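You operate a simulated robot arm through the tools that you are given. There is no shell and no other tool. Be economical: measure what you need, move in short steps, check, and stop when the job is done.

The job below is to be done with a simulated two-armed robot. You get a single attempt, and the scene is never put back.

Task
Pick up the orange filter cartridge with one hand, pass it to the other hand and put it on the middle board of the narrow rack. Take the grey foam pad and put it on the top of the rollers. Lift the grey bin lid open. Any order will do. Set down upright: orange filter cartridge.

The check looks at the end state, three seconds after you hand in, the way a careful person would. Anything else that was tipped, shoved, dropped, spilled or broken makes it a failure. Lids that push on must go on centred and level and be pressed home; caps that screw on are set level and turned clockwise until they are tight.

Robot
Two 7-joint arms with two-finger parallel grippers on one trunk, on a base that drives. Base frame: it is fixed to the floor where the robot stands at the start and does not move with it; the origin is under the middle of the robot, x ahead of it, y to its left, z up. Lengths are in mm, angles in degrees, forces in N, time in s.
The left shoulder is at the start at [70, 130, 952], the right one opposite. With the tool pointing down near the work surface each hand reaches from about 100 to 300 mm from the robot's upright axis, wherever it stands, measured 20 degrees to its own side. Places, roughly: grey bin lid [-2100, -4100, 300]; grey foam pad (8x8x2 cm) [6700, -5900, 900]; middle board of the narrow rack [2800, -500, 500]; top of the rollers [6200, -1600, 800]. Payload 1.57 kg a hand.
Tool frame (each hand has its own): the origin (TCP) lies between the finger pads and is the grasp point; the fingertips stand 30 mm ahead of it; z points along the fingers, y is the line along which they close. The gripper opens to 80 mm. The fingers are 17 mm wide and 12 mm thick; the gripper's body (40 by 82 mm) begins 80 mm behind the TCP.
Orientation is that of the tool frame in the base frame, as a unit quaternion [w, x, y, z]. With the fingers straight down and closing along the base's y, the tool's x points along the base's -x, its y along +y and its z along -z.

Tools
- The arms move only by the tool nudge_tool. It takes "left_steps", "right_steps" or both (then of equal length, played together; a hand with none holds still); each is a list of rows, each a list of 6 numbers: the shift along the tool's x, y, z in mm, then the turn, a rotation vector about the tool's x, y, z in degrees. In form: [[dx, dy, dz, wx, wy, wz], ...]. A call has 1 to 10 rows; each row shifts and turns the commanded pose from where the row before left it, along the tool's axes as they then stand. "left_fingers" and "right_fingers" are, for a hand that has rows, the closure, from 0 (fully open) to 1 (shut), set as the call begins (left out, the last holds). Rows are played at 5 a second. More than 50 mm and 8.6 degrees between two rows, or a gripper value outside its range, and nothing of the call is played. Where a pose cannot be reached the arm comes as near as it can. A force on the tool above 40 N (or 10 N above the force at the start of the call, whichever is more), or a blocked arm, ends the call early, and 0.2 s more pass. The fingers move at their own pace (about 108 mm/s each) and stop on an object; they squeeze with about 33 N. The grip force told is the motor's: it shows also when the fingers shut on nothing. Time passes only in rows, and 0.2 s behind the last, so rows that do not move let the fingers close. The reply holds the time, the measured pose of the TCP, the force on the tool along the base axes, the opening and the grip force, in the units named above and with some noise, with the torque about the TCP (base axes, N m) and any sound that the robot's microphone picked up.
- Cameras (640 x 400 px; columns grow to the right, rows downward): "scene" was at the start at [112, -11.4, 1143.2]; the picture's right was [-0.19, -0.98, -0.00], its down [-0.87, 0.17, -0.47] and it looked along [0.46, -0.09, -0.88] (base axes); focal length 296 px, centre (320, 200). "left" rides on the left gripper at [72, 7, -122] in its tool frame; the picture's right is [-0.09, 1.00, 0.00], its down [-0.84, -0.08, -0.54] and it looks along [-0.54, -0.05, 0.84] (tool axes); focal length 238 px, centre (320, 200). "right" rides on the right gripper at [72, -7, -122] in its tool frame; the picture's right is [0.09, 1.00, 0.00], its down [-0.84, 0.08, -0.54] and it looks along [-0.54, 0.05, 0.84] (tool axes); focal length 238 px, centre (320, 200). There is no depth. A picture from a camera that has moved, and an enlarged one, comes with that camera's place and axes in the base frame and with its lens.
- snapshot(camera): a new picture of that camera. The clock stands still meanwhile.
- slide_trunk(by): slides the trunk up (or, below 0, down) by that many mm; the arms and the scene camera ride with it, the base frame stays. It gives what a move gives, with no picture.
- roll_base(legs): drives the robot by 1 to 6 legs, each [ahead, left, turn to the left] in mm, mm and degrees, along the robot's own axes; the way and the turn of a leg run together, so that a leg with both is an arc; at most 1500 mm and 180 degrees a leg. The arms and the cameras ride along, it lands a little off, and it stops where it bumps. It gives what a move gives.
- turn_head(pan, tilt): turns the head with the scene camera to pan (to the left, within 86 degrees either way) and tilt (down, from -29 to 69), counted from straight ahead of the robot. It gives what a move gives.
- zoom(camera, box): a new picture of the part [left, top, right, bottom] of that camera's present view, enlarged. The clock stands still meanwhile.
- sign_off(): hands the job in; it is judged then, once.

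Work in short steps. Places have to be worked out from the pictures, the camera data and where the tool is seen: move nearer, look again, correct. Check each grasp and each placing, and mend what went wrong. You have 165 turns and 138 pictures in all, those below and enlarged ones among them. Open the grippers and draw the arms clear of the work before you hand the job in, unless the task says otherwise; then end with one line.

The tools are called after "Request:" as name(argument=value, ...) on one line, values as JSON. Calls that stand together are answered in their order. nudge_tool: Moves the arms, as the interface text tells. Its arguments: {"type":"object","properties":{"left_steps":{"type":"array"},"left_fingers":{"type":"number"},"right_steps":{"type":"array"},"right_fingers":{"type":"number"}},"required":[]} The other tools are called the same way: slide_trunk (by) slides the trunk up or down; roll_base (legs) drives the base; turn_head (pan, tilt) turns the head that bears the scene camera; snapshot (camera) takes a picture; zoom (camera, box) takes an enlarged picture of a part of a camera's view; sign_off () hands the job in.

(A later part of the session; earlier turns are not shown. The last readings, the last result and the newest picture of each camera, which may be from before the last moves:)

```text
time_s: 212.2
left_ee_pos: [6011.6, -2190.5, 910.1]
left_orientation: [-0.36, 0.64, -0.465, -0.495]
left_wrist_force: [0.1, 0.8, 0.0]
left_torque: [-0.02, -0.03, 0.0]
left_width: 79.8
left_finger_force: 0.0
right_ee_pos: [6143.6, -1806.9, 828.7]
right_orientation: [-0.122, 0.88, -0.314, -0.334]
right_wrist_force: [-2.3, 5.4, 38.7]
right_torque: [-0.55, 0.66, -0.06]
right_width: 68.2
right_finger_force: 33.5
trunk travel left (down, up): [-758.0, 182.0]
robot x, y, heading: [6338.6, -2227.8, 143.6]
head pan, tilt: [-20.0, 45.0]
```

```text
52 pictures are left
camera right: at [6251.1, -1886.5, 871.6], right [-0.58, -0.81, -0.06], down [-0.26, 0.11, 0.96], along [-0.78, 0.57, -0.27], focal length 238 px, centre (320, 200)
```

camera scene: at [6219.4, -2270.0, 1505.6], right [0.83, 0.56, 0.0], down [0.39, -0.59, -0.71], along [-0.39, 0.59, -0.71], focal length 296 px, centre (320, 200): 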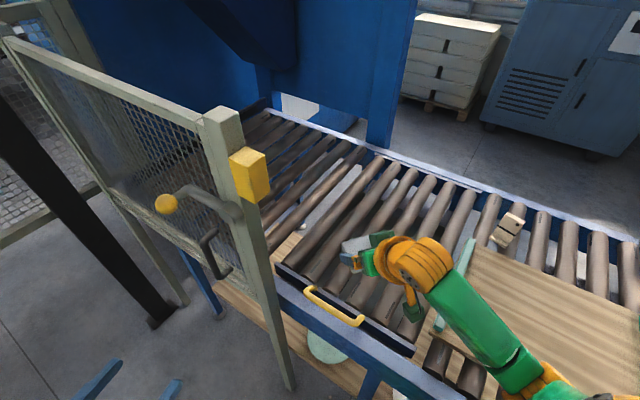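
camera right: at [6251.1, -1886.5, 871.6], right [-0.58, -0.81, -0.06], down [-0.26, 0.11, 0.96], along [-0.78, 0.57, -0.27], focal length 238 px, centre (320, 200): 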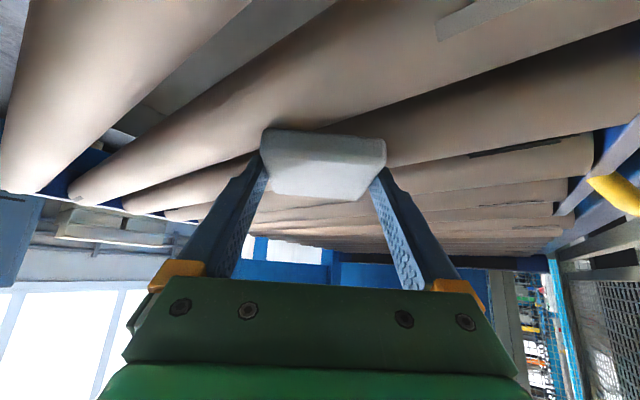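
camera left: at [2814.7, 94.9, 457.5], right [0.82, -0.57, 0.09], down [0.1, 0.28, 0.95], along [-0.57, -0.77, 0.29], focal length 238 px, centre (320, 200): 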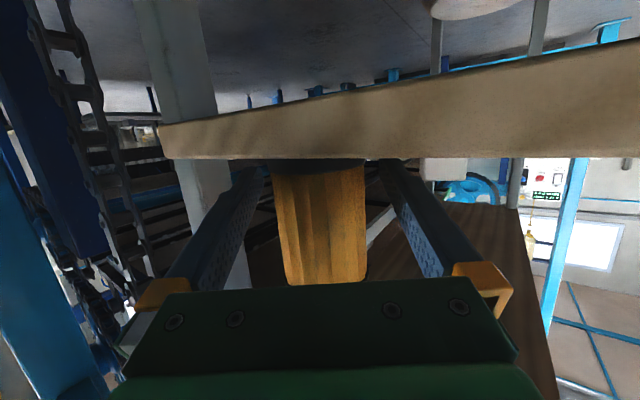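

Contact at TCP z≈828. I relieve the press by ~3 mm, then release.

Request:
nudge_tool(right_steps=[[-1.6, 0, -1.9, 0, 0, 0], [0, 0, 0, 0, 0, 0]])

Request:
nudge_tool(right_steps=[[0, 0, 0, 0, 0, 0], [0, 0, 0, 0, 0, 0], [0, 0, 0, 0, 0, 0]], right_fingers=0)

Request:
snapshot(camera="right")

Request:
zoom(camera="scene", box=[270, 160, 450, 320])

```text
time_s: 212.8
left_ee_pos: [6010.7, -2190.3, 909.7]
left_orientation: [-0.359, 0.641, -0.464, -0.495]
left_wrist_force: [-0.1, 0.1, -0.1]
left_torque: [-0.04, 0.0, -0.03]
left_width: 79.9
left_finger_force: 0.1
right_ee_pos: [6142.5, -1807.2, 827.9]
right_orientation: [-0.119, 0.882, -0.313, -0.332]
right_wrist_force: [-3.8, 8.5, 38.1]
right_torque: [-0.19, 0.82, -0.72]
right_width: 67.9
right_finger_force: 33.1
trunk travel left (down, up): [-758.0, 182.0]
robot x, y, heading: [6340.0, -2229.1, 143.6]
head pan, tilt: [-20.0, 45.0]
```

```text
time_s: 213.6
left_ee_pos: [6012.1, -2189.7, 909.9]
left_orientation: [-0.359, 0.641, -0.465, -0.494]
left_wrist_force: [0.9, 0.9, 0.3]
left_torque: [-0.04, -0.05, -0.02]
left_width: 79.9
left_finger_force: 0.1
right_ee_pos: [6143.8, -1805.8, 827.2]
right_orientation: [-0.12, 0.881, -0.314, -0.332]
right_wrist_force: [-0.6, 13.8, 41.7]
right_torque: [0.23, 0.89, -0.37]
right_width: 70.3
right_finger_force: 0.0
trunk travel left (down, up): [-758.0, 182.0]
robot x, y, heading: [6337.7, -2229.9, 143.8]
head pan, tilt: [-20.0, 45.0]
```

```text
51 pictures are left
camera right: at [6251.6, -1885.6, 872.1], right [-0.58, -0.81, -0.06], down [-0.26, 0.11, 0.96], along [-0.78, 0.57, -0.28], focal length 238 px, centre (320, 200)
```

right: 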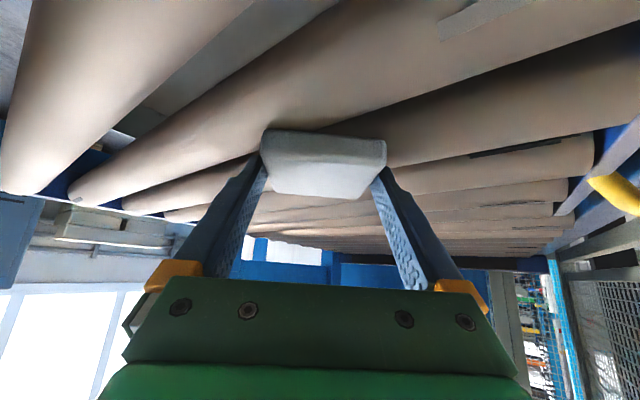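

```text
2.50 times, centred on (360, 240) of scene
camera zoom: at [6255.9, -2135.5, 1334.4], right [0.83, 0.55, 0.0], down [0.39, -0.59, -0.71], along [-0.39, 0.59, -0.7], focal length 741 px, centre (220, 100)
```

zoom: 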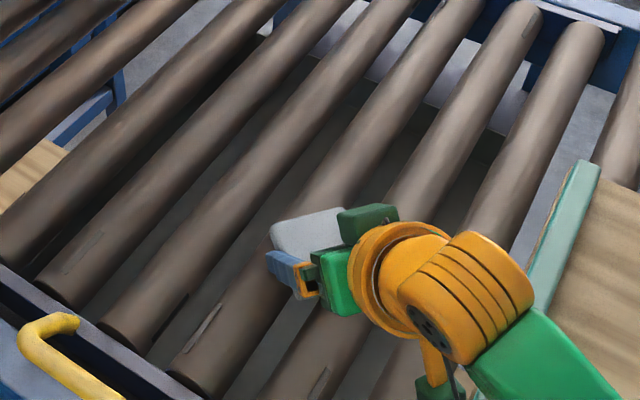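

The fingers opened only to 70 mm because the tips bear on the rollers (41 N up). I raise slowly so they can open.

Request:
nudge_tool(right_steps=[[-1.3, 0, -1.53, 0, 0, 0], [-1.3, 0, -1.53, 0, 0, 0], [-1.3, 0, -1.53, 0, 0, 0], [0, 0, 0, 0, 0, 0]], right_fingers=0)

Request:
snapshot(camera="right")

```text
time_s: 214.6
left_ee_pos: [6010.2, -2187.2, 909.5]
left_orientation: [-0.358, 0.642, -0.464, -0.494]
left_wrist_force: [-0.5, -0.1, 1.0]
left_torque: [-0.02, -0.01, 0.01]
left_width: 80.1
left_finger_force: 0.0
right_ee_pos: [6143.1, -1807.5, 827.4]
right_orientation: [-0.115, 0.884, -0.313, -0.326]
right_wrist_force: [-0.3, 1.4, 1.6]
right_torque: [-0.08, -0.13, 0.03]
right_width: 78.2
right_finger_force: 0.0
trunk travel left (down, up): [-758.0, 182.0]
robot x, y, heading: [6339.5, -2226.4, 144.0]
head pan, tilt: [-20.0, 45.0]
```

```text
49 pictures are left
camera right: at [6251.7, -1885.2, 874.7], right [-0.57, -0.82, -0.06], down [-0.27, 0.12, 0.96], along [-0.77, 0.56, -0.29], focal length 238 px, centre (320, 200)
```

right: 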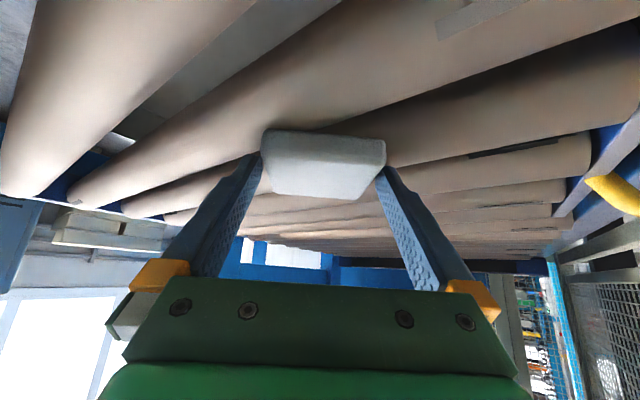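

Released (78 mm, no load). I rise vertically 20 mm and check that the pad stays.

Request:
nudge_tool(right_steps=[[-2.6, 0, -3.06, 0, 0, 0], [-2.6, 0, -3.06, 0, 0, 0], [-2.6, 0, -3.06, 0, 0, 0], [-2.6, 0, -3.06, 0, 0, 0], [-2.6, 0, -3.06, 0, 0, 0], [-2.6, 0, -3.06, 0, 0, 0]], right_fingers=0)

Request:
snapshot(camera="right")

```text
time_s: 215.9
left_ee_pos: [6009.6, -2187.0, 908.6]
left_orientation: [-0.358, 0.643, -0.464, -0.493]
left_wrist_force: [0.1, -0.5, -0.1]
left_torque: [0.02, 0.01, 0.02]
left_width: 79.9
left_finger_force: 0.0
right_ee_pos: [6141.4, -1803.8, 854.6]
right_orientation: [-0.118, 0.883, -0.314, -0.327]
right_wrist_force: [-0.1, 0.2, -0.5]
right_torque: [0.0, 0.0, -0.03]
right_width: 80.0
right_finger_force: 0.2
trunk travel left (down, up): [-758.0, 182.0]
robot x, y, heading: [6337.7, -2225.3, 144.0]
head pan, tilt: [-20.0, 45.0]
```

```text
48 pictures are left
camera right: at [6249.1, -1883.2, 899.7], right [-0.58, -0.82, -0.06], down [-0.27, 0.12, 0.96], along [-0.77, 0.57, -0.29], focal length 238 px, centre (320, 200)
```

right: 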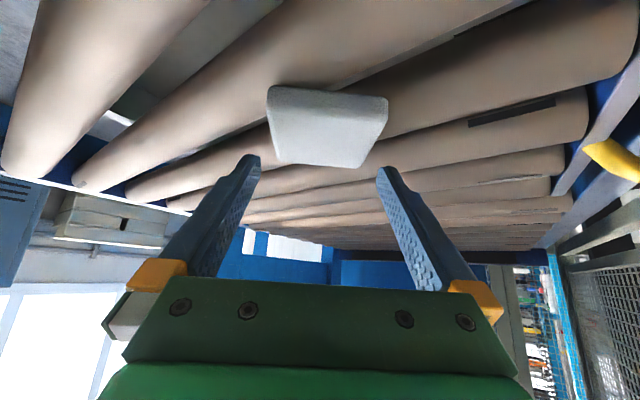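

The pad rests flat across the rollers. I raise the trunk, and look from the head camera.

Request:
slide_trunk(by=180)

Request:
roll_base(legs=[[-250, 344, 0]])

Request:
zoom(camera="scene", box=[200, 60, 520, 280])

```text
time_s: 217.9
left_ee_pos: [6007.9, -2186.6, 1089.1]
left_orientation: [-0.358, 0.643, -0.465, -0.493]
left_wrist_force: [0.2, -0.1, -0.1]
left_torque: [0.02, -0.04, -0.01]
left_width: 80.0
left_finger_force: 0.1
right_ee_pos: [6141.3, -1805.5, 1032.8]
right_orientation: [-0.118, 0.883, -0.314, -0.329]
right_wrist_force: [0.2, 1.1, 0.4]
right_torque: [0.0, 0.0, -0.01]
right_width: 80.0
right_finger_force: 0.1
trunk travel left (down, up): [-938.0, 2.0]
robot x, y, heading: [6342.1, -2227.9, 143.6]
head pan, tilt: [-20.0, 45.0]
```

```text
time_s: 220.6
left_ee_pos: [6007.6, -2609.7, 1088.1]
left_orientation: [-0.359, 0.642, -0.466, -0.492]
left_wrist_force: [0.0, -0.2, 0.9]
left_torque: [0.02, -0.02, 0.02]
left_width: 79.8
left_finger_force: 0.2
right_ee_pos: [6140.4, -2227.7, 1033.2]
right_orientation: [-0.117, 0.883, -0.316, -0.326]
right_wrist_force: [-0.4, 0.3, 0.4]
right_torque: [-0.01, 0.0, 0.01]
right_width: 79.9
right_finger_force: 0.2
trunk travel left (down, up): [-938.0, 2.0]
robot x, y, heading: [6335.7, -2654.2, 143.5]
head pan, tilt: [-20.0, 45.0]
```

```text
1.82 times, centred on (360, 170) of scene
camera zoom: at [6250.2, -2554.0, 1513.4], right [0.83, 0.55, 0.0], down [0.39, -0.59, -0.71], along [-0.39, 0.59, -0.71], focal length 539 px, centre (247, 254)
```

zoom: 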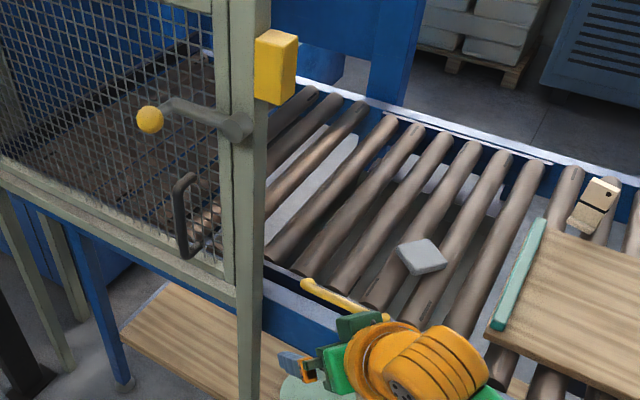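

The pad lies across two rollers. Now to the bin: I turn west, move clear of the machine, slide to y≈-4500 and head west.

Request:
roll_base(legs=[[0, 0, 36.5], [500, 0, 0], [200, 1000, 0], [100, 900, 0], [1400, 0, 0]])

Request:
turn_head(pan=0, tilt=15)

Request:
snapshot(camera="scene")

```text
time_s: 240.9
left_ee_pos: [3889.5, -4695.4, 1089.6]
left_orientation: [-0.19, 0.754, -0.247, -0.578]
left_wrist_force: [-0.8, 0.2, -0.8]
left_torque: [0.02, -0.01, -0.06]
left_width: 80.2
left_finger_force: 0.0
right_ee_pos: [3775.9, -4307.6, 1034.1]
right_orientation: [-0.012, 0.937, -0.032, -0.348]
right_wrist_force: [-0.1, 0.1, -0.8]
right_torque: [0.0, 0.01, -0.03]
right_width: 80.0
right_finger_force: 0.0
trunk travel left (down, up): [-938.0, 2.0]
robot x, y, heading: [4183.6, -4541.8, 178.8]
head pan, tilt: [-20.0, 45.0]
```

```text
time_s: 241.8
left_ee_pos: [3888.7, -4695.9, 1087.9]
left_orientation: [-0.193, 0.753, -0.249, -0.578]
left_wrist_force: [-1.0, 0.8, 0.3]
left_torque: [0.01, 0.0, 0.01]
left_width: 79.7
left_finger_force: 0.2
right_ee_pos: [3774.6, -4307.0, 1032.3]
right_orientation: [-0.012, 0.937, -0.031, -0.347]
right_wrist_force: [-0.6, -0.4, 0.8]
right_torque: [0.01, 0.0, -0.03]
right_width: 79.9
right_finger_force: 0.2
trunk travel left (down, up): [-938.0, 2.0]
robot x, y, heading: [4178.7, -4540.4, 179.2]
head pan, tilt: [0.0, 15.0]
```

```text
46 pictures are left
camera scene: at [4036.7, -4536.6, 1560.3], right [0.02, 1.0, 0.0], down [0.26, 0.0, -0.97], along [-0.97, 0.02, -0.26], focal length 296 px, centre (320, 200)
```

scene: 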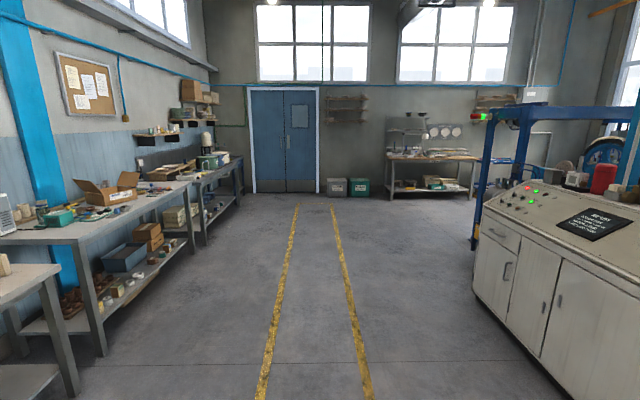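

The lane west is clear; the grey bin stands left of a green one against the far wall. I drive 5 m west, easing toward y≈-4170.

Request:
roll_base(legs=[[1500, 0, 0], [1500, 0, 0], [1500, -200, 0], [500, -100, 0.8]])

Request:
turn_head(pan=0, tilt=30)

Request:
snapshot(camera="scene")

```text
refused: leg 3 is longer than a leg can be; nothing moved
```

```text
time_s: 242.6
left_ee_pos: [3887.7, -4694.8, 1088.3]
left_orientation: [-0.192, 0.753, -0.248, -0.578]
left_wrist_force: [0.1, -1.0, 0.1]
left_torque: [0.0, 0.03, -0.01]
left_width: 80.0
left_finger_force: 0.0
right_ee_pos: [3775.5, -4307.1, 1033.3]
right_orientation: [-0.012, 0.937, -0.031, -0.347]
right_wrist_force: [-0.2, -1.0, -0.2]
right_torque: [0.0, -0.03, 0.0]
right_width: 80.0
right_finger_force: 0.0
trunk travel left (down, up): [-938.0, 2.0]
robot x, y, heading: [4182.7, -4542.9, 179.2]
head pan, tilt: [0.0, 30.0]
```

```text
45 pictures are left
camera scene: at [4039.7, -4536.7, 1536.3], right [0.02, 1.0, 0.0], down [0.5, -0.01, -0.87], along [-0.87, 0.02, -0.5], focal length 296 px, centre (320, 200)
```

scene: 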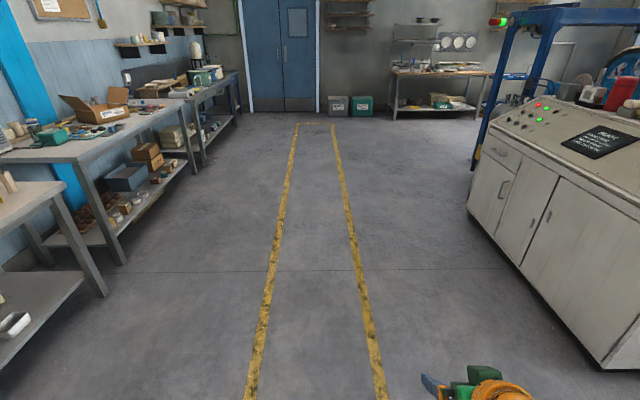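

The leg was too long; I split it differently.

Request:
roll_base(legs=[[1480, 0, 0], [1480, 0, 0], [1400, -200, 0], [600, -100, 0.8]])

Request:
turn_head(pan=0, tilt=35)

Request:
snapshot(camera="scene")

```text
time_s: 266.4
left_ee_pos: [-1029.0, -4346.0, 1088.5]
left_orientation: [-0.189, 0.754, -0.244, -0.579]
left_wrist_force: [-0.1, 0.6, -1.1]
left_torque: [0.03, 0.0, 0.02]
left_width: 79.8
left_finger_force: 0.0
right_ee_pos: [-1146.6, -3960.1, 1034.5]
right_orientation: [-0.01, 0.937, -0.026, -0.349]
right_wrist_force: [-0.1, 0.2, -0.1]
right_torque: [-0.02, -0.01, 0.0]
right_width: 79.8
right_finger_force: 0.0
trunk travel left (down, up): [-938.0, 2.0]
robot x, y, heading: [-740.3, -4190.8, 179.6]
head pan, tilt: [0.0, 30.0]
```

```text
time_s: 267.0
left_ee_pos: [-1029.9, -4345.5, 1089.7]
left_orientation: [-0.189, 0.755, -0.244, -0.579]
left_wrist_force: [-0.1, -0.2, 0.8]
left_torque: [0.01, 0.03, -0.01]
left_width: 80.2
left_finger_force: 0.1
right_ee_pos: [-1147.5, -3958.4, 1035.4]
right_orientation: [-0.01, 0.937, -0.026, -0.348]
right_wrist_force: [-0.4, 0.5, -0.7]
right_torque: [0.0, 0.01, 0.0]
right_width: 79.9
right_finger_force: 0.1
trunk travel left (down, up): [-938.0, 2.0]
robot x, y, heading: [-739.2, -4186.8, 179.5]
head pan, tilt: [0.0, 35.0]
```

```text
44 pictures are left
camera scene: at [-877.9, -4185.4, 1528.5], right [0.01, 1.0, 0.0], down [0.57, 0.0, -0.82], along [-0.82, 0.01, -0.57], focal length 296 px, centre (320, 200)
```

scene: 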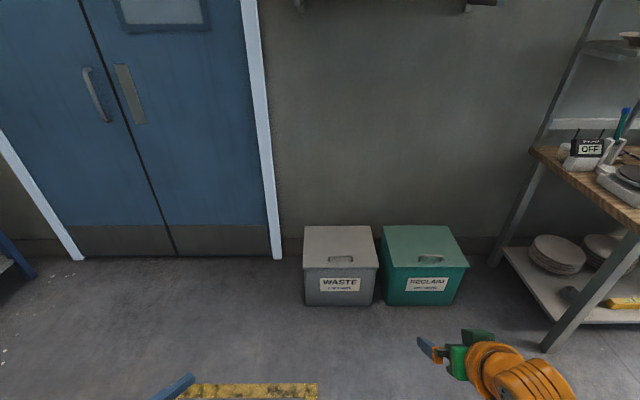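

The grey WASTE bin is ahead: lid front x≈-1975, hinge at the wall side x≈-2327, top z≈320, with a handle near [-2029,-4054]. I zoom to see the handle.

Request:
zoom(camera="scene", box=[280, 210, 400, 320])

```text
3.64 times, centred on (340, 265) of scene
camera zoom: at [-877.9, -4185.4, 1528.5], right [0.01, 1.0, 0.0], down [0.57, 0.0, -0.82], along [-0.82, 0.01, -0.57], focal length 1077 px, centre (247, -36)
```

zoom: 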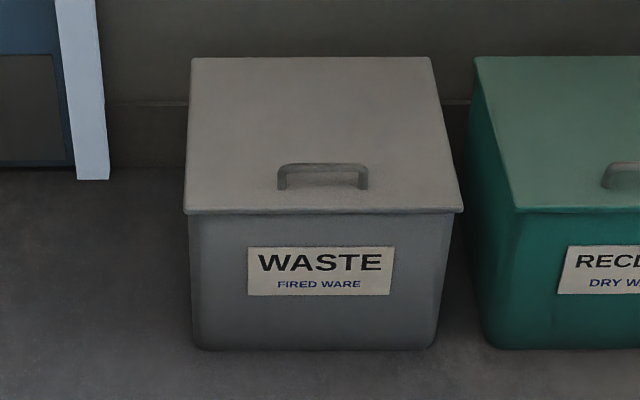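

The handle is a bail ~130 mm wide with roughly 30 mm clearance. I'll slide the closed right fingers under it and lift in an arc. First: pitch the right hand nearer horizontal, close it, and lower the trunk.

Request:
nudge_tool(right_steps=[[0, 0, 0, 0, -7, 0], [0, 0, 0, 0, -7, 0], [0, 0, 0, 0, -7, 0], [0, 0, 0, 0, -7, 0], [0, 0, 0, 0, -7, 0], [0, 0, 0, 0, 0, 0]], right_fingers=1)

Request:
slide_trunk(by=-400)

Request:
roll_base(legs=[[450, 96, 0]])

Request:
turn_head(pan=-10, tilt=40)

Request:
snapshot(camera="scene")

```text
time_s: 268.4
left_ee_pos: [-1030.1, -4346.2, 1088.1]
left_orientation: [-0.189, 0.754, -0.244, -0.579]
left_wrist_force: [-0.2, 0.3, 0.3]
left_torque: [0.03, -0.05, 0.04]
left_width: 79.6
left_finger_force: 0.0
right_ee_pos: [-1148.8, -3957.9, 1034.9]
right_orientation: [-0.019, 0.79, -0.023, -0.613]
right_wrist_force: [0.2, -0.5, -0.5]
right_torque: [-0.02, -0.02, 0.03]
right_width: 0.0
right_finger_force: 21.2
trunk travel left (down, up): [-938.0, 2.0]
robot x, y, heading: [-742.3, -4185.6, 179.8]
head pan, tilt: [0.0, 35.0]
```

```text
time_s: 272.3
left_ee_pos: [-1029.9, -4345.8, 688.0]
left_orientation: [-0.188, 0.755, -0.243, -0.58]
left_wrist_force: [0.6, 0.5, 0.2]
left_torque: [0.04, 0.02, 0.03]
left_width: 79.9
left_finger_force: 0.1
right_ee_pos: [-1147.7, -3957.9, 633.5]
right_orientation: [-0.018, 0.79, -0.022, -0.613]
right_wrist_force: [0.4, -0.4, 0.3]
right_torque: [0.0, -0.01, 0.0]
right_width: 0.0
right_finger_force: 21.4
trunk travel left (down, up): [-538.0, 402.0]
robot x, y, heading: [-742.7, -4190.3, 179.4]
head pan, tilt: [0.0, 35.0]
```

```text
time_s: 275.0
left_ee_pos: [-1479.3, -4439.3, 687.9]
left_orientation: [-0.188, 0.755, -0.243, -0.579]
left_wrist_force: [-0.6, 0.6, 0.1]
left_torque: [0.01, 0.0, 0.0]
left_width: 80.2
left_finger_force: 0.0
right_ee_pos: [-1595.7, -4053.9, 633.5]
right_orientation: [-0.017, 0.789, -0.02, -0.613]
right_wrist_force: [0.6, -0.7, -0.9]
right_torque: [-0.02, -0.04, 0.02]
right_width: 0.2
right_finger_force: 20.9
trunk travel left (down, up): [-538.0, 402.0]
robot x, y, heading: [-1188.3, -4280.4, 179.9]
head pan, tilt: [0.0, 35.0]
```

```text
time_s: 275.7
left_ee_pos: [-1476.8, -4438.4, 688.4]
left_orientation: [-0.188, 0.755, -0.243, -0.58]
left_wrist_force: [-0.4, -0.4, 0.4]
left_torque: [0.01, -0.05, 0.02]
left_width: 79.7
left_finger_force: 0.1
right_ee_pos: [-1597.1, -4053.4, 634.1]
right_orientation: [-0.018, 0.79, -0.022, -0.613]
right_wrist_force: [0.1, 0.1, -0.2]
right_torque: [0.01, -0.02, -0.01]
right_width: 0.1
right_finger_force: 21.0
trunk travel left (down, up): [-538.0, 402.0]
robot x, y, heading: [-1189.3, -4279.5, 179.7]
head pan, tilt: [-10.0, 40.0]
```

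```text
42 pictures are left
camera scene: at [-1322.1, -4264.2, 1120.9], right [0.18, 0.98, 0.0], down [0.63, -0.11, -0.77], along [-0.75, 0.14, -0.64], focal length 296 px, centre (320, 200)
```

scene: 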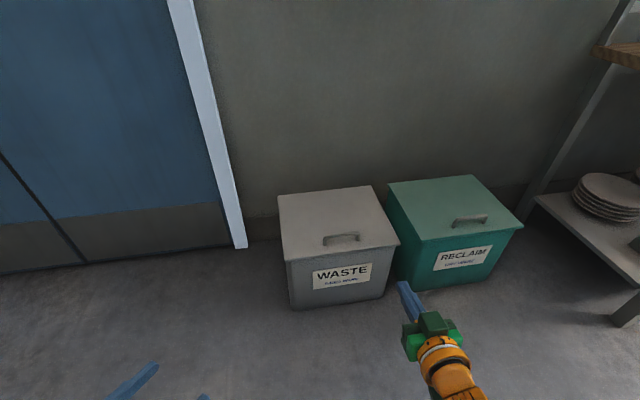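

Bin: y −4250…−3862, front x≈-1970, lid top z≈305, handle bar around z≈335. I lower the hand to z≈345 well in front of the bin and look with the wrist camera.

Request:
slide_trunk(by=-290)

Request:
roll_base(legs=[[220, 0, 0]])

Request:
snapshot(camera="right")

Request:
snapshot(camera="scene")

```text
time_s: 278.7
left_ee_pos: [-1478.8, -4439.5, 398.7]
left_orientation: [-0.189, 0.755, -0.243, -0.579]
left_wrist_force: [-0.9, -0.6, -0.1]
left_torque: [0.0, 0.05, 0.01]
left_width: 80.0
left_finger_force: 0.1
right_ee_pos: [-1597.1, -4052.7, 344.3]
right_orientation: [-0.017, 0.789, -0.021, -0.613]
right_wrist_force: [0.4, -0.4, -0.5]
right_torque: [-0.04, 0.0, 0.0]
right_width: 0.0
right_finger_force: 21.0
trunk travel left (down, up): [-248.0, 692.0]
robot x, y, heading: [-1188.1, -4275.6, 179.6]
head pan, tilt: [-10.0, 40.0]
```

```text
time_s: 280.4
left_ee_pos: [-1701.5, -4438.5, 398.0]
left_orientation: [-0.188, 0.755, -0.243, -0.58]
left_wrist_force: [0.4, 0.5, -0.5]
left_torque: [-0.01, -0.01, 0.01]
left_width: 80.1
left_finger_force: 0.0
right_ee_pos: [-1819.8, -4051.4, 343.4]
right_orientation: [-0.018, 0.789, -0.022, -0.613]
right_wrist_force: [0.1, -0.5, 0.1]
right_torque: [0.01, 0.0, -0.01]
right_width: 0.0
right_finger_force: 20.8
trunk travel left (down, up): [-248.0, 692.0]
robot x, y, heading: [-1412.0, -4277.7, 179.7]
head pan, tilt: [-10.0, 40.0]
```

```text
41 pictures are left
camera right: at [-1683.8, -4051.5, 304.5], right [-0.03, -1.0, -0.09], down [0.31, -0.1, 0.94], along [-0.95, 0.0, 0.31], focal length 238 px, centre (320, 200)
```

right: 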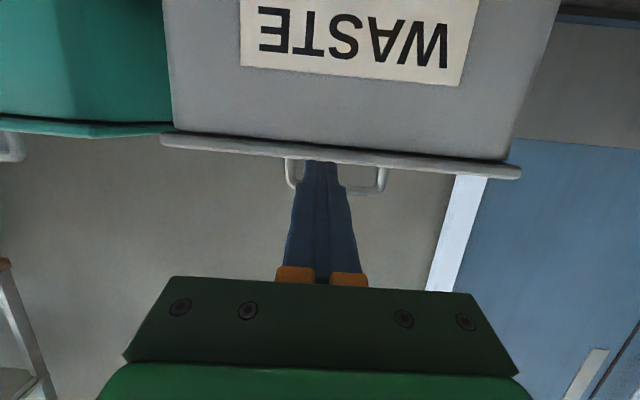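

```text
40 pictures are left
camera scene: at [-1545.3, -4263.0, 830.9], right [0.18, 0.98, 0.0], down [0.63, -0.11, -0.77], along [-0.75, 0.14, -0.64], focal length 296 px, centre (320, 200)
```

scene: 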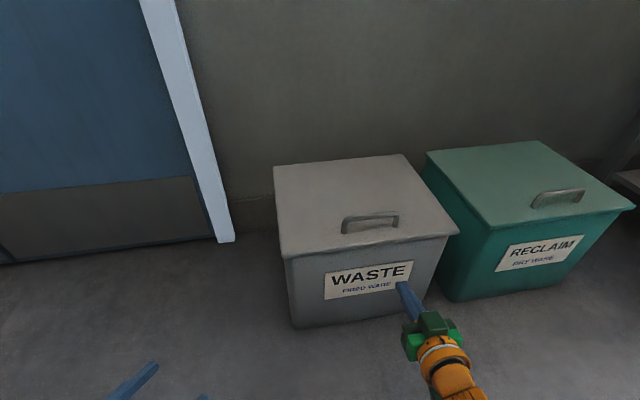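

Triangulated: lid top z≈348, front x≈-1940; handle bar ≈[-1982,-4065,382]. I level the hand, set z≈361, shift 12 mm left, and approach to just short of the handle.

Request:
nudge_tool(right_steps=[[0, 0, 0, 0, -6, 0], [0, 0, 0, 0, -6, 0], [0, 0, 0, 0, 0, 0]], right_fingers=1)

Request:
slide_trunk(by=18)

Request:
roll_base(legs=[[85, 12, 0]])

Request:
snapshot(camera="right")

Request:
zoom(camera="scene", box=[270, 130, 480, 320])

```text
time_s: 281.2
left_ee_pos: [-1701.5, -4439.2, 398.8]
left_orientation: [-0.188, 0.754, -0.243, -0.58]
left_wrist_force: [0.0, -0.2, 0.0]
left_torque: [-0.02, 0.01, 0.02]
left_width: 80.2
left_finger_force: 0.2
right_ee_pos: [-1819.2, -4052.9, 344.9]
right_orientation: [-0.02, 0.721, -0.019, -0.693]
right_wrist_force: [0.1, -0.4, 0.5]
right_torque: [-0.01, -0.03, -0.01]
right_width: 0.1
right_finger_force: 21.6
trunk travel left (down, up): [-248.0, 692.0]
robot x, y, heading: [-1407.4, -4276.4, 179.7]
head pan, tilt: [-10.0, 40.0]
```

```text
time_s: 281.8
left_ee_pos: [-1701.4, -4439.2, 416.3]
left_orientation: [-0.188, 0.755, -0.242, -0.58]
left_wrist_force: [0.3, -0.1, -0.4]
left_torque: [0.03, 0.0, 0.02]
left_width: 79.9
left_finger_force: 0.0
right_ee_pos: [-1819.4, -4051.1, 362.5]
right_orientation: [-0.02, 0.721, -0.019, -0.692]
right_wrist_force: [0.1, -0.1, 1.4]
right_torque: [-0.02, 0.01, -0.02]
right_width: 0.0
right_finger_force: 21.4
trunk travel left (down, up): [-266.0, 674.0]
robot x, y, heading: [-1408.9, -4279.8, 179.5]
head pan, tilt: [-10.0, 40.0]
```

```text
time_s: 282.9
left_ee_pos: [-1786.4, -4450.7, 416.0]
left_orientation: [-0.187, 0.755, -0.242, -0.58]
left_wrist_force: [-0.3, 0.5, 0.7]
left_torque: [0.06, 0.02, -0.01]
left_width: 80.2
left_finger_force: 0.0
right_ee_pos: [-1904.9, -4064.5, 361.6]
right_orientation: [-0.019, 0.721, -0.018, -0.692]
right_wrist_force: [0.5, 1.0, 0.4]
right_torque: [-0.01, 0.02, -0.01]
right_width: 0.0
right_finger_force: 21.2
trunk travel left (down, up): [-266.0, 674.0]
robot x, y, heading: [-1499.9, -4288.1, 180.1]
head pan, tilt: [-10.0, 40.0]
```

```text
39 pictures are left
camera right: at [-1780.7, -4063.5, 295.4], right [-0.05, -0.99, -0.09], down [0.5, -0.11, 0.86], along [-0.86, 0.0, 0.51], focal length 238 px, centre (320, 200)
```

right: 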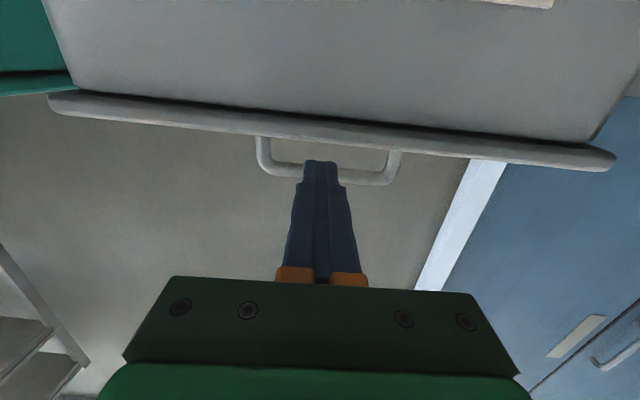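

```text
2.11 times, centred on (375, 225) of scene
camera zoom: at [-1630.7, -4275.2, 848.8], right [0.18, 0.98, 0.0], down [0.63, -0.11, -0.77], along [-0.75, 0.13, -0.64], focal length 624 px, centre (204, 147)
```

zoom: 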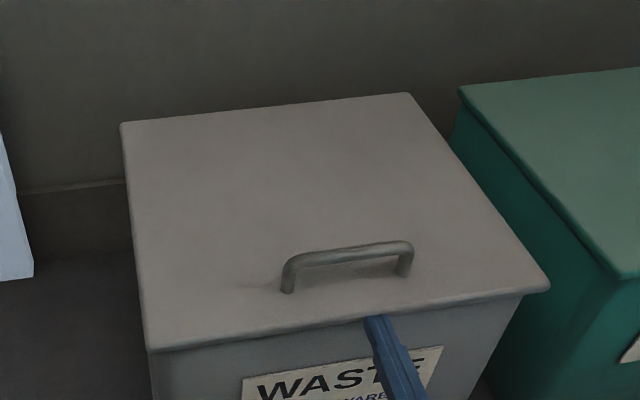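

The bar is at ≈[-1989,-4070,390] and the lid at z≈342, so the fingers at z≈362 fit under it. I slide the fingers 84 mm forward under the bar.

Request:
nudge_tool(right_steps=[[0, 0, 28, 0, 0, 0], [0, 0, 28, 0, 0, 0], [0, 0, 28, 0, 0, 0], [0, 0, 0, 0, 0, 0]], right_fingers=1)

Request:
zoom(camera="scene", box=[270, 130, 480, 320])

```text
time_s: 283.9
left_ee_pos: [-1787.5, -4450.2, 415.3]
left_orientation: [-0.188, 0.755, -0.242, -0.58]
left_wrist_force: [0.5, 0.3, 0.2]
left_torque: [0.02, 0.05, 0.0]
left_width: 80.1
left_finger_force: 0.1
right_ee_pos: [-1991.7, -4060.1, 359.6]
right_orientation: [-0.02, 0.721, -0.019, -0.692]
right_wrist_force: [0.1, 0.2, 0.1]
right_torque: [0.03, 0.0, 0.01]
right_width: 0.0
right_finger_force: 21.3
trunk travel left (down, up): [-266.0, 674.0]
robot x, y, heading: [-1497.9, -4293.2, 180.1]
head pan, tilt: [-10.0, 40.0]
```

```text
2.11 times, centred on (375, 225) of scene
camera zoom: at [-1630.7, -4275.2, 848.9], right [0.18, 0.98, 0.0], down [0.63, -0.11, -0.77], along [-0.75, 0.13, -0.64], focal length 624 px, centre (204, 147)
```

zoom: 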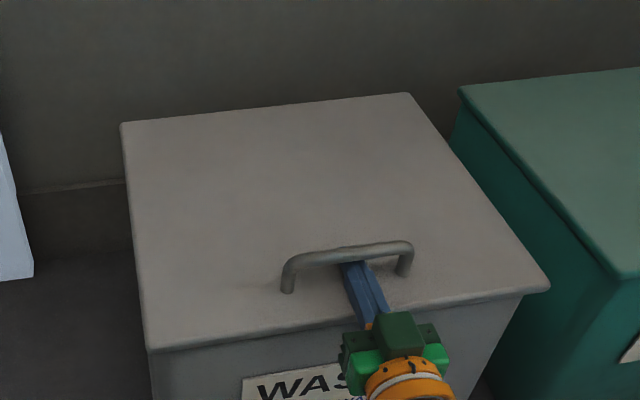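

The fingers are under the bar, but the reach is long for the arc. I withdraw, retract the arm, and bring the base closer before reinserting.

Request:
nudge_tool(right_steps=[[0, 0, -45, 0, 0, 0], [0, 0, -45, 0, 0, 0], [0, 0, -45, 0, 0, 0], [0, 0, -40, 0, 0, 0], [0, 0, 0, 0, 0, 0]], right_fingers=1)

Request:
roll_base(legs=[[90, 0, 0]])

Request:
snapshot(camera="right")

```text
time_s: 285.1
left_ee_pos: [-1786.4, -4450.5, 416.4]
left_orientation: [-0.188, 0.755, -0.242, -0.58]
left_wrist_force: [0.5, -0.1, 0.3]
left_torque: [0.0, 0.01, 0.02]
left_width: 80.1
left_finger_force: 0.1
right_ee_pos: [-1814.3, -4070.5, 365.3]
right_orientation: [-0.02, 0.721, -0.019, -0.692]
right_wrist_force: [0.1, 0.1, -0.1]
right_torque: [-0.03, 0.02, 0.0]
right_width: 0.0
right_finger_force: 21.2
trunk travel left (down, up): [-266.0, 674.0]
robot x, y, heading: [-1493.7, -4293.2, 180.2]
head pan, tilt: [-10.0, 40.0]
```

```text
time_s: 286.2
left_ee_pos: [-1879.1, -4451.6, 417.0]
left_orientation: [-0.187, 0.755, -0.241, -0.58]
left_wrist_force: [-1.1, 0.4, -0.4]
left_torque: [-0.01, -0.02, -0.01]
left_width: 79.9
left_finger_force: 0.0
right_ee_pos: [-1905.7, -4069.4, 365.7]
right_orientation: [-0.018, 0.721, -0.018, -0.693]
right_wrist_force: [0.6, 0.1, 0.1]
right_torque: [-0.02, 0.01, 0.02]
right_width: 0.2
right_finger_force: 21.1
trunk travel left (down, up): [-266.0, 674.0]
robot x, y, heading: [-1587.7, -4294.1, 180.1]
head pan, tilt: [-10.0, 40.0]
```

```text
36 pictures are left
camera right: at [-1781.8, -4068.6, 298.2], right [-0.05, -0.99, -0.09], down [0.5, -0.11, 0.86], along [-0.86, -0.01, 0.51], focal length 238 px, centre (320, 200)
```

right: 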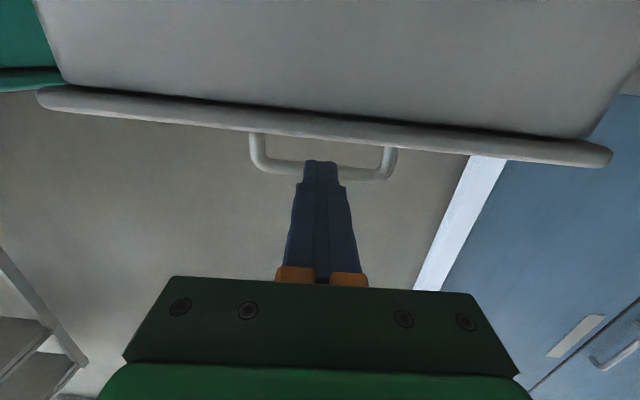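

Aligned at the handle. I drive 88 mm forward so the fingers slide under the bar, then push 15 mm more by arm.

Request:
roll_base(legs=[[88, 0, 0]])

Request:
nudge_tool(right_steps=[[0, 0, 15, 0, 0, 0], [0, 0, 0, 0, 0, 0]])

Request:
slide_trunk(by=35)

Request:
snapshot(camera="scene")

```text
time_s: 287.3
left_ee_pos: [-1963.9, -4451.0, 415.8]
left_orientation: [-0.187, 0.755, -0.242, -0.58]
left_wrist_force: [-1.0, -0.2, -0.9]
left_torque: [0.0, -0.02, 0.01]
left_width: 80.1
left_finger_force: 0.1
right_ee_pos: [-1992.9, -4069.8, 365.3]
right_orientation: [-0.02, 0.72, -0.019, -0.693]
right_wrist_force: [0.4, 0.4, 0.0]
right_torque: [-0.04, -0.01, -0.01]
right_width: 0.0
right_finger_force: 21.1
trunk travel left (down, up): [-266.0, 674.0]
robot x, y, heading: [-1672.3, -4288.3, 179.8]
head pan, tilt: [-10.0, 40.0]
```

```text
time_s: 287.9
left_ee_pos: [-1964.1, -4451.3, 416.1]
left_orientation: [-0.187, 0.755, -0.242, -0.579]
left_wrist_force: [0.0, -0.3, 0.4]
left_torque: [0.01, -0.03, 0.03]
left_width: 79.9
left_finger_force: 0.1
right_ee_pos: [-2007.5, -4068.8, 364.4]
right_orientation: [-0.019, 0.721, -0.018, -0.693]
right_wrist_force: [1.1, 0.0, -0.3]
right_torque: [0.0, 0.01, 0.05]
right_width: 0.0
right_finger_force: 21.6
trunk travel left (down, up): [-266.0, 674.0]
robot x, y, heading: [-1674.2, -4290.0, 179.8]
head pan, tilt: [-10.0, 40.0]
```

```text
time_s: 288.7
left_ee_pos: [-1963.4, -4450.7, 451.7]
left_orientation: [-0.187, 0.755, -0.241, -0.581]
left_wrist_force: [-0.2, 0.6, -0.4]
left_torque: [-0.01, 0.02, 0.0]
left_width: 80.3
left_finger_force: 0.1
right_ee_pos: [-2007.9, -4069.4, 398.8]
right_orientation: [-0.019, 0.721, -0.019, -0.693]
right_wrist_force: [-0.2, 0.8, 0.4]
right_torque: [-0.02, 0.02, -0.03]
right_width: 0.0
right_finger_force: 21.2
trunk travel left (down, up): [-301.0, 639.0]
robot x, y, heading: [-1675.0, -4288.5, 179.9]
head pan, tilt: [-10.0, 40.0]
```

```text
35 pictures are left
camera scene: at [-1807.7, -4275.0, 884.0], right [0.17, 0.98, 0.0], down [0.63, -0.11, -0.77], along [-0.75, 0.13, -0.64], focal length 296 px, centre (320, 200)
```

scene: 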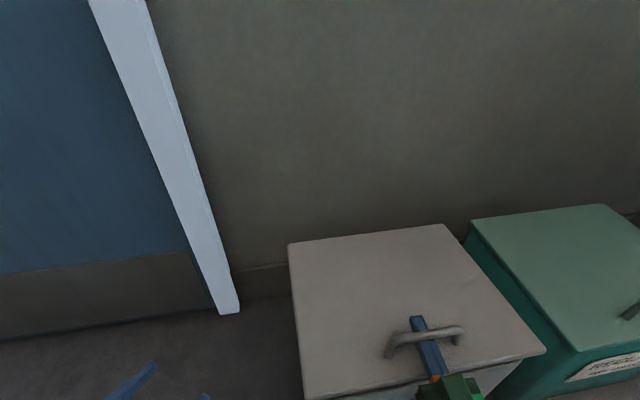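

The fingers pass through the handle. No load yet; I raise 30 mm more and compare.

Request:
slide_trunk(by=30)

Request:
turn_head(pan=-10, tilt=60)

Request:
snapshot(camera="scene")

Request:
snapshot(camera="right")

```text
time_s: 289.4
left_ee_pos: [-1962.8, -4452.0, 481.2]
left_orientation: [-0.187, 0.755, -0.241, -0.581]
left_wrist_force: [0.3, 0.7, -0.5]
left_torque: [-0.01, 0.0, 0.0]
left_width: 79.8
left_finger_force: 0.1
right_ee_pos: [-2007.6, -4068.4, 430.1]
right_orientation: [-0.019, 0.72, -0.019, -0.693]
right_wrist_force: [0.1, 0.0, -0.7]
right_torque: [-0.02, -0.01, 0.03]
right_width: 0.3
right_finger_force: 21.6
trunk travel left (down, up): [-331.0, 609.0]
robot x, y, heading: [-1672.6, -4289.9, 180.0]
head pan, tilt: [-10.0, 40.0]
```

```text
time_s: 290.3
left_ee_pos: [-1963.9, -4449.5, 481.4]
left_orientation: [-0.187, 0.755, -0.242, -0.58]
left_wrist_force: [0.0, -0.6, 0.2]
left_torque: [0.02, 0.02, 0.01]
left_width: 79.8
left_finger_force: 0.0
right_ee_pos: [-2007.3, -4068.6, 429.1]
right_orientation: [-0.02, 0.722, -0.019, -0.691]
right_wrist_force: [0.2, 0.7, -1.5]
right_torque: [-0.01, 0.04, -0.02]
right_width: 0.1
right_finger_force: 21.3
trunk travel left (down, up): [-331.0, 609.0]
robot x, y, heading: [-1673.0, -4292.4, 180.1]
head pan, tilt: [-10.0, 60.0]
```

```text
34 pictures are left
camera scene: at [-1789.6, -4278.2, 887.1], right [0.17, 0.98, 0.0], down [0.85, -0.15, -0.5], along [-0.49, 0.09, -0.87], focal length 296 px, centre (320, 200)
```

scene: 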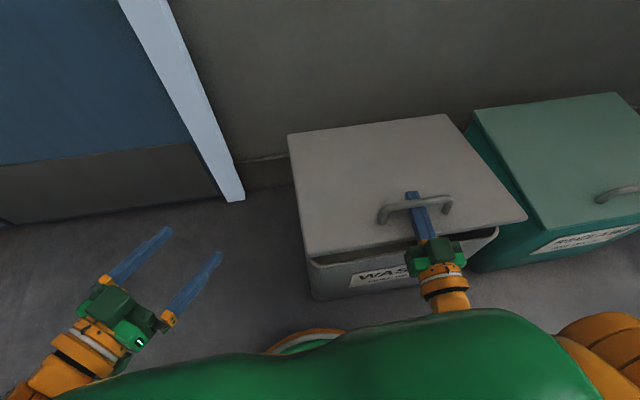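

```text
33 pictures are left
camera right: at [-1882.9, -4067.9, 362.0], right [-0.05, -0.99, -0.09], down [0.5, -0.11, 0.86], along [-0.86, -0.01, 0.5], focal length 238 px, centre (320, 200)
```

right: 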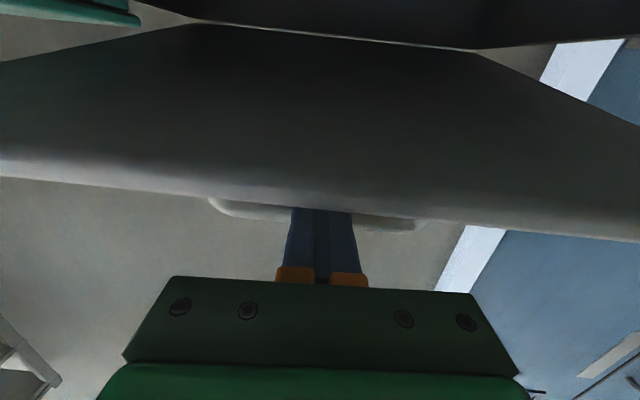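

The lid is lifting easily (~10°). I follow the arc about the hinge, pitching the hand 25° down as it rises.

Request:
nudge_tool(right_steps=[[-24.7, 0, 7.8, 0, 5, 0], [-24.7, 0, 7.8, 0, 5, 0], [-24.7, 0, 7.8, 0, 5, 0], [-24.7, 0, 7.8, 0, 5, 0], [-24.7, 0, 7.8, 0, 5, 0], [0, 0, 0, 0, 0, 0]], right_fingers=1)

Request:
snapshot(camera="scene")

```text
time_s: 291.7
left_ee_pos: [-1964.2, -4450.8, 481.3]
left_orientation: [-0.187, 0.756, -0.242, -0.579]
left_wrist_force: [-1.0, -0.1, 0.4]
left_torque: [-0.02, -0.01, 0.01]
left_width: 80.0
left_finger_force: 0.0
right_ee_pos: [-2086.1, -4060.8, 527.9]
right_orientation: [-0.014, 0.854, -0.022, -0.52]
right_wrist_force: [-0.3, -1.1, -3.5]
right_torque: [0.05, 0.08, -0.01]
right_width: 0.0
right_finger_force: 20.9
right hand out of reach, approached as far as the arm can: row 3, 4
trunk travel left (down, up): [-331.0, 609.0]
robot x, y, heading: [-1671.0, -4293.0, 180.0]
head pan, tilt: [-10.0, 60.0]
```

```text
32 pictures are left
camera scene: at [-1790.1, -4278.1, 887.1], right [0.17, 0.98, 0.0], down [0.85, -0.15, -0.5], along [-0.49, 0.09, -0.87], focal length 296 px, centre (320, 200)
```

scene: 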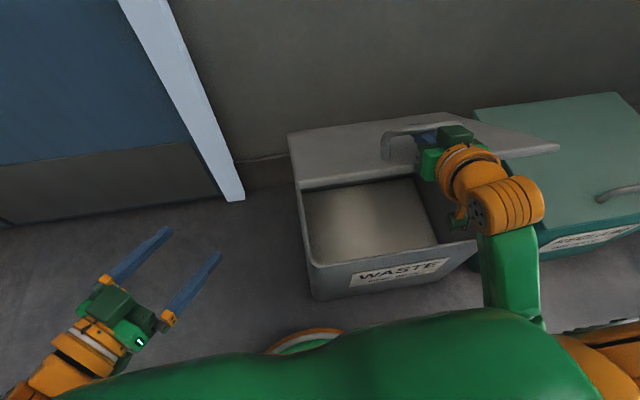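

The lid is about 38° open. I continue: forward and pitching down with the arm, up with the trunk, in small alternations.

Request:
nudge_tool(right_steps=[[-11, 0, 20, 0, 6, 0], [0, 0, 0, 0, 0, 0]])

Request:
slide_trunk(by=28)

Request:
nudge_tool(right_steps=[[-14, 0, 20, 0, 7, 0], [0, 0, 0, 0, 0, 0]])

Request:
slide_trunk(by=28)

Request:
snapshot(camera="scene")

```text
time_s: 292.3
left_ee_pos: [-1962.1, -4450.6, 482.7]
left_orientation: [-0.187, 0.754, -0.242, -0.581]
left_wrist_force: [-0.1, 0.2, -0.6]
left_torque: [-0.03, -0.01, 0.01]
left_width: 80.0
left_finger_force: 0.0
right_ee_pos: [-2107.1, -4059.6, 530.4]
right_orientation: [-0.013, 0.879, -0.022, -0.475]
right_wrist_force: [7.7, 0.5, 5.2]
right_torque: [-0.11, -0.32, 0.2]
right_width: 0.1
right_finger_force: 21.2
trunk travel left (down, up): [-331.0, 609.0]
robot x, y, heading: [-1670.4, -4287.0, 179.6]
head pan, tilt: [-10.0, 60.0]
```

```text
time_s: 293.0
left_ee_pos: [-1962.9, -4451.1, 509.9]
left_orientation: [-0.186, 0.755, -0.241, -0.58]
left_wrist_force: [0.0, 0.4, 0.2]
left_torque: [-0.02, 0.01, 0.03]
left_width: 80.0
left_finger_force: 0.1
right_ee_pos: [-2108.4, -4059.5, 557.1]
right_orientation: [-0.013, 0.88, -0.023, -0.475]
right_wrist_force: [0.2, 1.3, 0.1]
right_torque: [0.02, -0.01, 0.01]
right_width: 0.0
right_finger_force: 21.6
trunk travel left (down, up): [-359.0, 581.0]
robot x, y, heading: [-1673.1, -4292.4, 180.0]
head pan, tilt: [-10.0, 60.0]
```

```text
time_s: 293.6
left_ee_pos: [-1963.2, -4451.9, 510.8]
left_orientation: [-0.188, 0.755, -0.242, -0.58]
left_wrist_force: [-0.1, 0.3, 0.6]
left_torque: [0.05, 0.0, -0.02]
left_width: 80.1
left_finger_force: 0.0
right_ee_pos: [-2132.3, -4059.5, 558.1]
right_orientation: [-0.011, 0.908, -0.023, -0.419]
right_wrist_force: [0.7, -0.3, -2.1]
right_torque: [0.01, 0.05, 0.03]
right_width: 0.1
right_finger_force: 21.3
trunk travel left (down, up): [-359.0, 581.0]
robot x, y, heading: [-1673.0, -4293.4, 179.8]
head pan, tilt: [-10.0, 60.0]
```

```text
time_s: 294.3
left_ee_pos: [-1963.5, -4452.5, 538.3]
left_orientation: [-0.187, 0.755, -0.242, -0.58]
left_wrist_force: [-0.3, -0.6, 0.8]
left_torque: [-0.01, 0.03, -0.01]
left_width: 80.1
left_finger_force: 0.1
right_ee_pos: [-2132.7, -4060.4, 585.1]
right_orientation: [-0.012, 0.907, -0.023, -0.42]
right_wrist_force: [0.5, -0.1, 0.1]
right_torque: [0.02, 0.0, 0.0]
right_width: 0.0
right_finger_force: 21.7
trunk travel left (down, up): [-387.0, 553.0]
robot x, y, heading: [-1672.8, -4290.6, 179.9]
head pan, tilt: [-10.0, 60.0]
```

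```text
31 pictures are left
camera scene: at [-1789.7, -4278.3, 943.3], right [0.17, 0.98, 0.0], down [0.85, -0.15, -0.5], along [-0.49, 0.09, -0.87], focal length 296 px, centre (320, 200)
```

scene: 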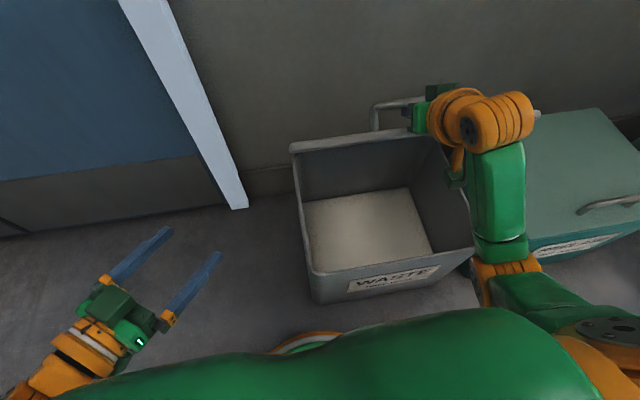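

Now ~50° open, light loads. I continue forward with smaller rises.

Request:
nudge_tool(right_steps=[[-16, 0, 19, 0, 7, 0], [0, 0, 0, 0, 0, 0]])

Request:
slide_trunk(by=22)

Request:
nudge_tool(right_steps=[[-19, 0, 17, 0, 7, 0], [-19, 0, 16, 0, 7, 0], [0, 0, 0, 0, 0, 0]])

Request:
slide_trunk(by=22)

Request:
snapshot(camera="scene")

```text
time_s: 294.9
left_ee_pos: [-1963.5, -4450.8, 537.9]
left_orientation: [-0.188, 0.755, -0.243, -0.58]
left_wrist_force: [0.7, -0.5, -0.4]
left_torque: [0.02, -0.01, -0.02]
left_width: 80.2
left_finger_force: 0.0
right_ee_pos: [-2158.3, -4057.1, 586.3]
right_orientation: [-0.01, 0.931, -0.024, -0.363]
right_wrist_force: [0.9, 1.0, -0.4]
right_torque: [-0.01, 0.01, 0.0]
right_width: 0.1
right_finger_force: 21.3
trunk travel left (down, up): [-387.0, 553.0]
robot x, y, heading: [-1669.7, -4293.7, 179.8]
head pan, tilt: [-10.0, 60.0]
```

```text
time_s: 295.6
left_ee_pos: [-1963.6, -4450.5, 558.8]
left_orientation: [-0.187, 0.755, -0.242, -0.58]
left_wrist_force: [0.2, 0.2, -0.1]
left_torque: [-0.04, -0.04, -0.02]
left_width: 80.0
left_finger_force: 0.1
right_ee_pos: [-2157.3, -4058.0, 609.7]
right_orientation: [-0.01, 0.93, -0.024, -0.365]
right_wrist_force: [-0.4, 0.6, 0.2]
right_torque: [-0.01, -0.03, 0.0]
right_width: 0.0
right_finger_force: 21.9
trunk travel left (down, up): [-409.0, 531.0]
robot x, y, heading: [-1674.0, -4290.6, 179.9]
head pan, tilt: [-10.0, 60.0]
```

```text
time_s: 296.4
left_ee_pos: [-1964.3, -4450.3, 559.5]
left_orientation: [-0.187, 0.755, -0.241, -0.581]
left_wrist_force: [0.4, 0.1, -0.5]
left_torque: [-0.02, 0.0, 0.02]
left_width: 79.9
left_finger_force: 0.0
right_ee_pos: [-2208.6, -4054.6, 604.2]
right_orientation: [-0.006, 0.969, -0.025, -0.248]
right_wrist_force: [0.1, -0.6, 0.1]
right_torque: [0.0, 0.0, 0.02]
right_width: 0.1
right_finger_force: 21.2
trunk travel left (down, up): [-409.0, 531.0]
robot x, y, heading: [-1669.7, -4292.6, 180.2]
head pan, tilt: [-10.0, 60.0]
```

```text
time_s: 297.1
left_ee_pos: [-1963.5, -4451.6, 581.4]
left_orientation: [-0.187, 0.755, -0.241, -0.58]
left_wrist_force: [-0.4, -0.2, 0.2]
left_torque: [-0.02, 0.0, -0.01]
left_width: 79.9
left_finger_force: 0.1
right_ee_pos: [-2207.6, -4055.3, 627.2]
right_orientation: [-0.006, 0.969, -0.025, -0.247]
right_wrist_force: [-0.3, 0.4, -0.7]
right_torque: [-0.01, -0.01, 0.02]
right_width: 0.1
right_finger_force: 21.0
trunk travel left (down, up): [-431.0, 509.0]
robot x, y, heading: [-1673.7, -4288.2, 179.8]
head pan, tilt: [-10.0, 60.0]
```

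```text
30 pictures are left
camera scene: at [-1789.7, -4278.3, 987.2], right [0.17, 0.98, 0.0], down [0.85, -0.15, -0.5], along [-0.49, 0.09, -0.87], focal length 296 px, centre (320, 200)
```

scene: 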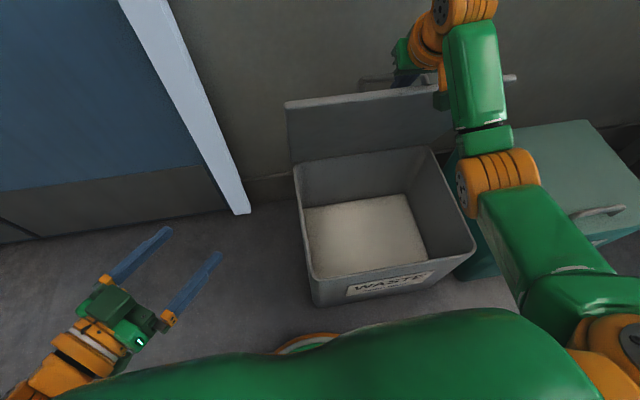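

Lid at ~70°. I keep pushing forward at about constant height, pitching down.

Request:
nudge_tool(right_steps=[[-18, 0, 9, 0, 6, 0], [-18, 0, 8, 0, 6, 0], [-19, 0, 6, 0, 6, 0], [0, 0, 0, 0, 0, 0]])

Request:
snapshot(camera="scene")

```text
time_s: 298.1
left_ee_pos: [-1962.8, -4451.7, 579.9]
left_orientation: [-0.187, 0.755, -0.242, -0.581]
left_wrist_force: [-0.9, 0.3, 0.2]
left_torque: [-0.02, -0.03, 0.01]
left_width: 79.9
left_finger_force: 0.2
right_ee_pos: [-2197.7, -4045.9, 624.2]
right_orientation: [-0.005, 0.995, -0.025, -0.093]
right_wrist_force: [-0.1, -0.7, 0.8]
right_torque: [0.03, 0.01, -0.02]
right_width: 0.0
right_finger_force: 21.0
right hand out of reach, approached as far as the arm can: row 2, 3
trunk travel left (down, up): [-431.0, 509.0]
robot x, y, heading: [-1672.4, -4289.0, 180.0]
head pan, tilt: [-10.0, 60.0]
```

```text
29 pictures are left
camera scene: at [-1789.7, -4278.4, 987.1], right [0.17, 0.98, 0.0], down [0.85, -0.15, -0.5], along [-0.49, 0.09, -0.87], focal length 296 px, centre (320, 200)
```

scene: 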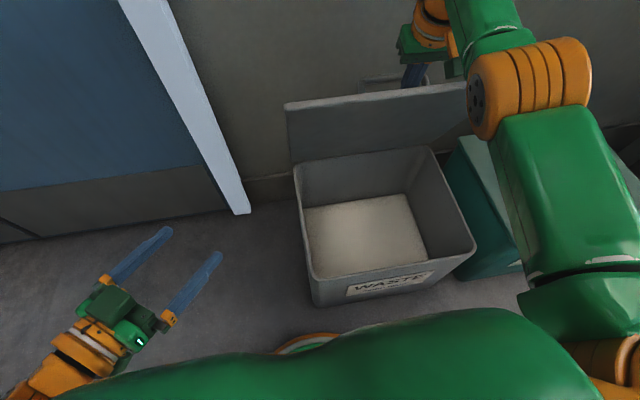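

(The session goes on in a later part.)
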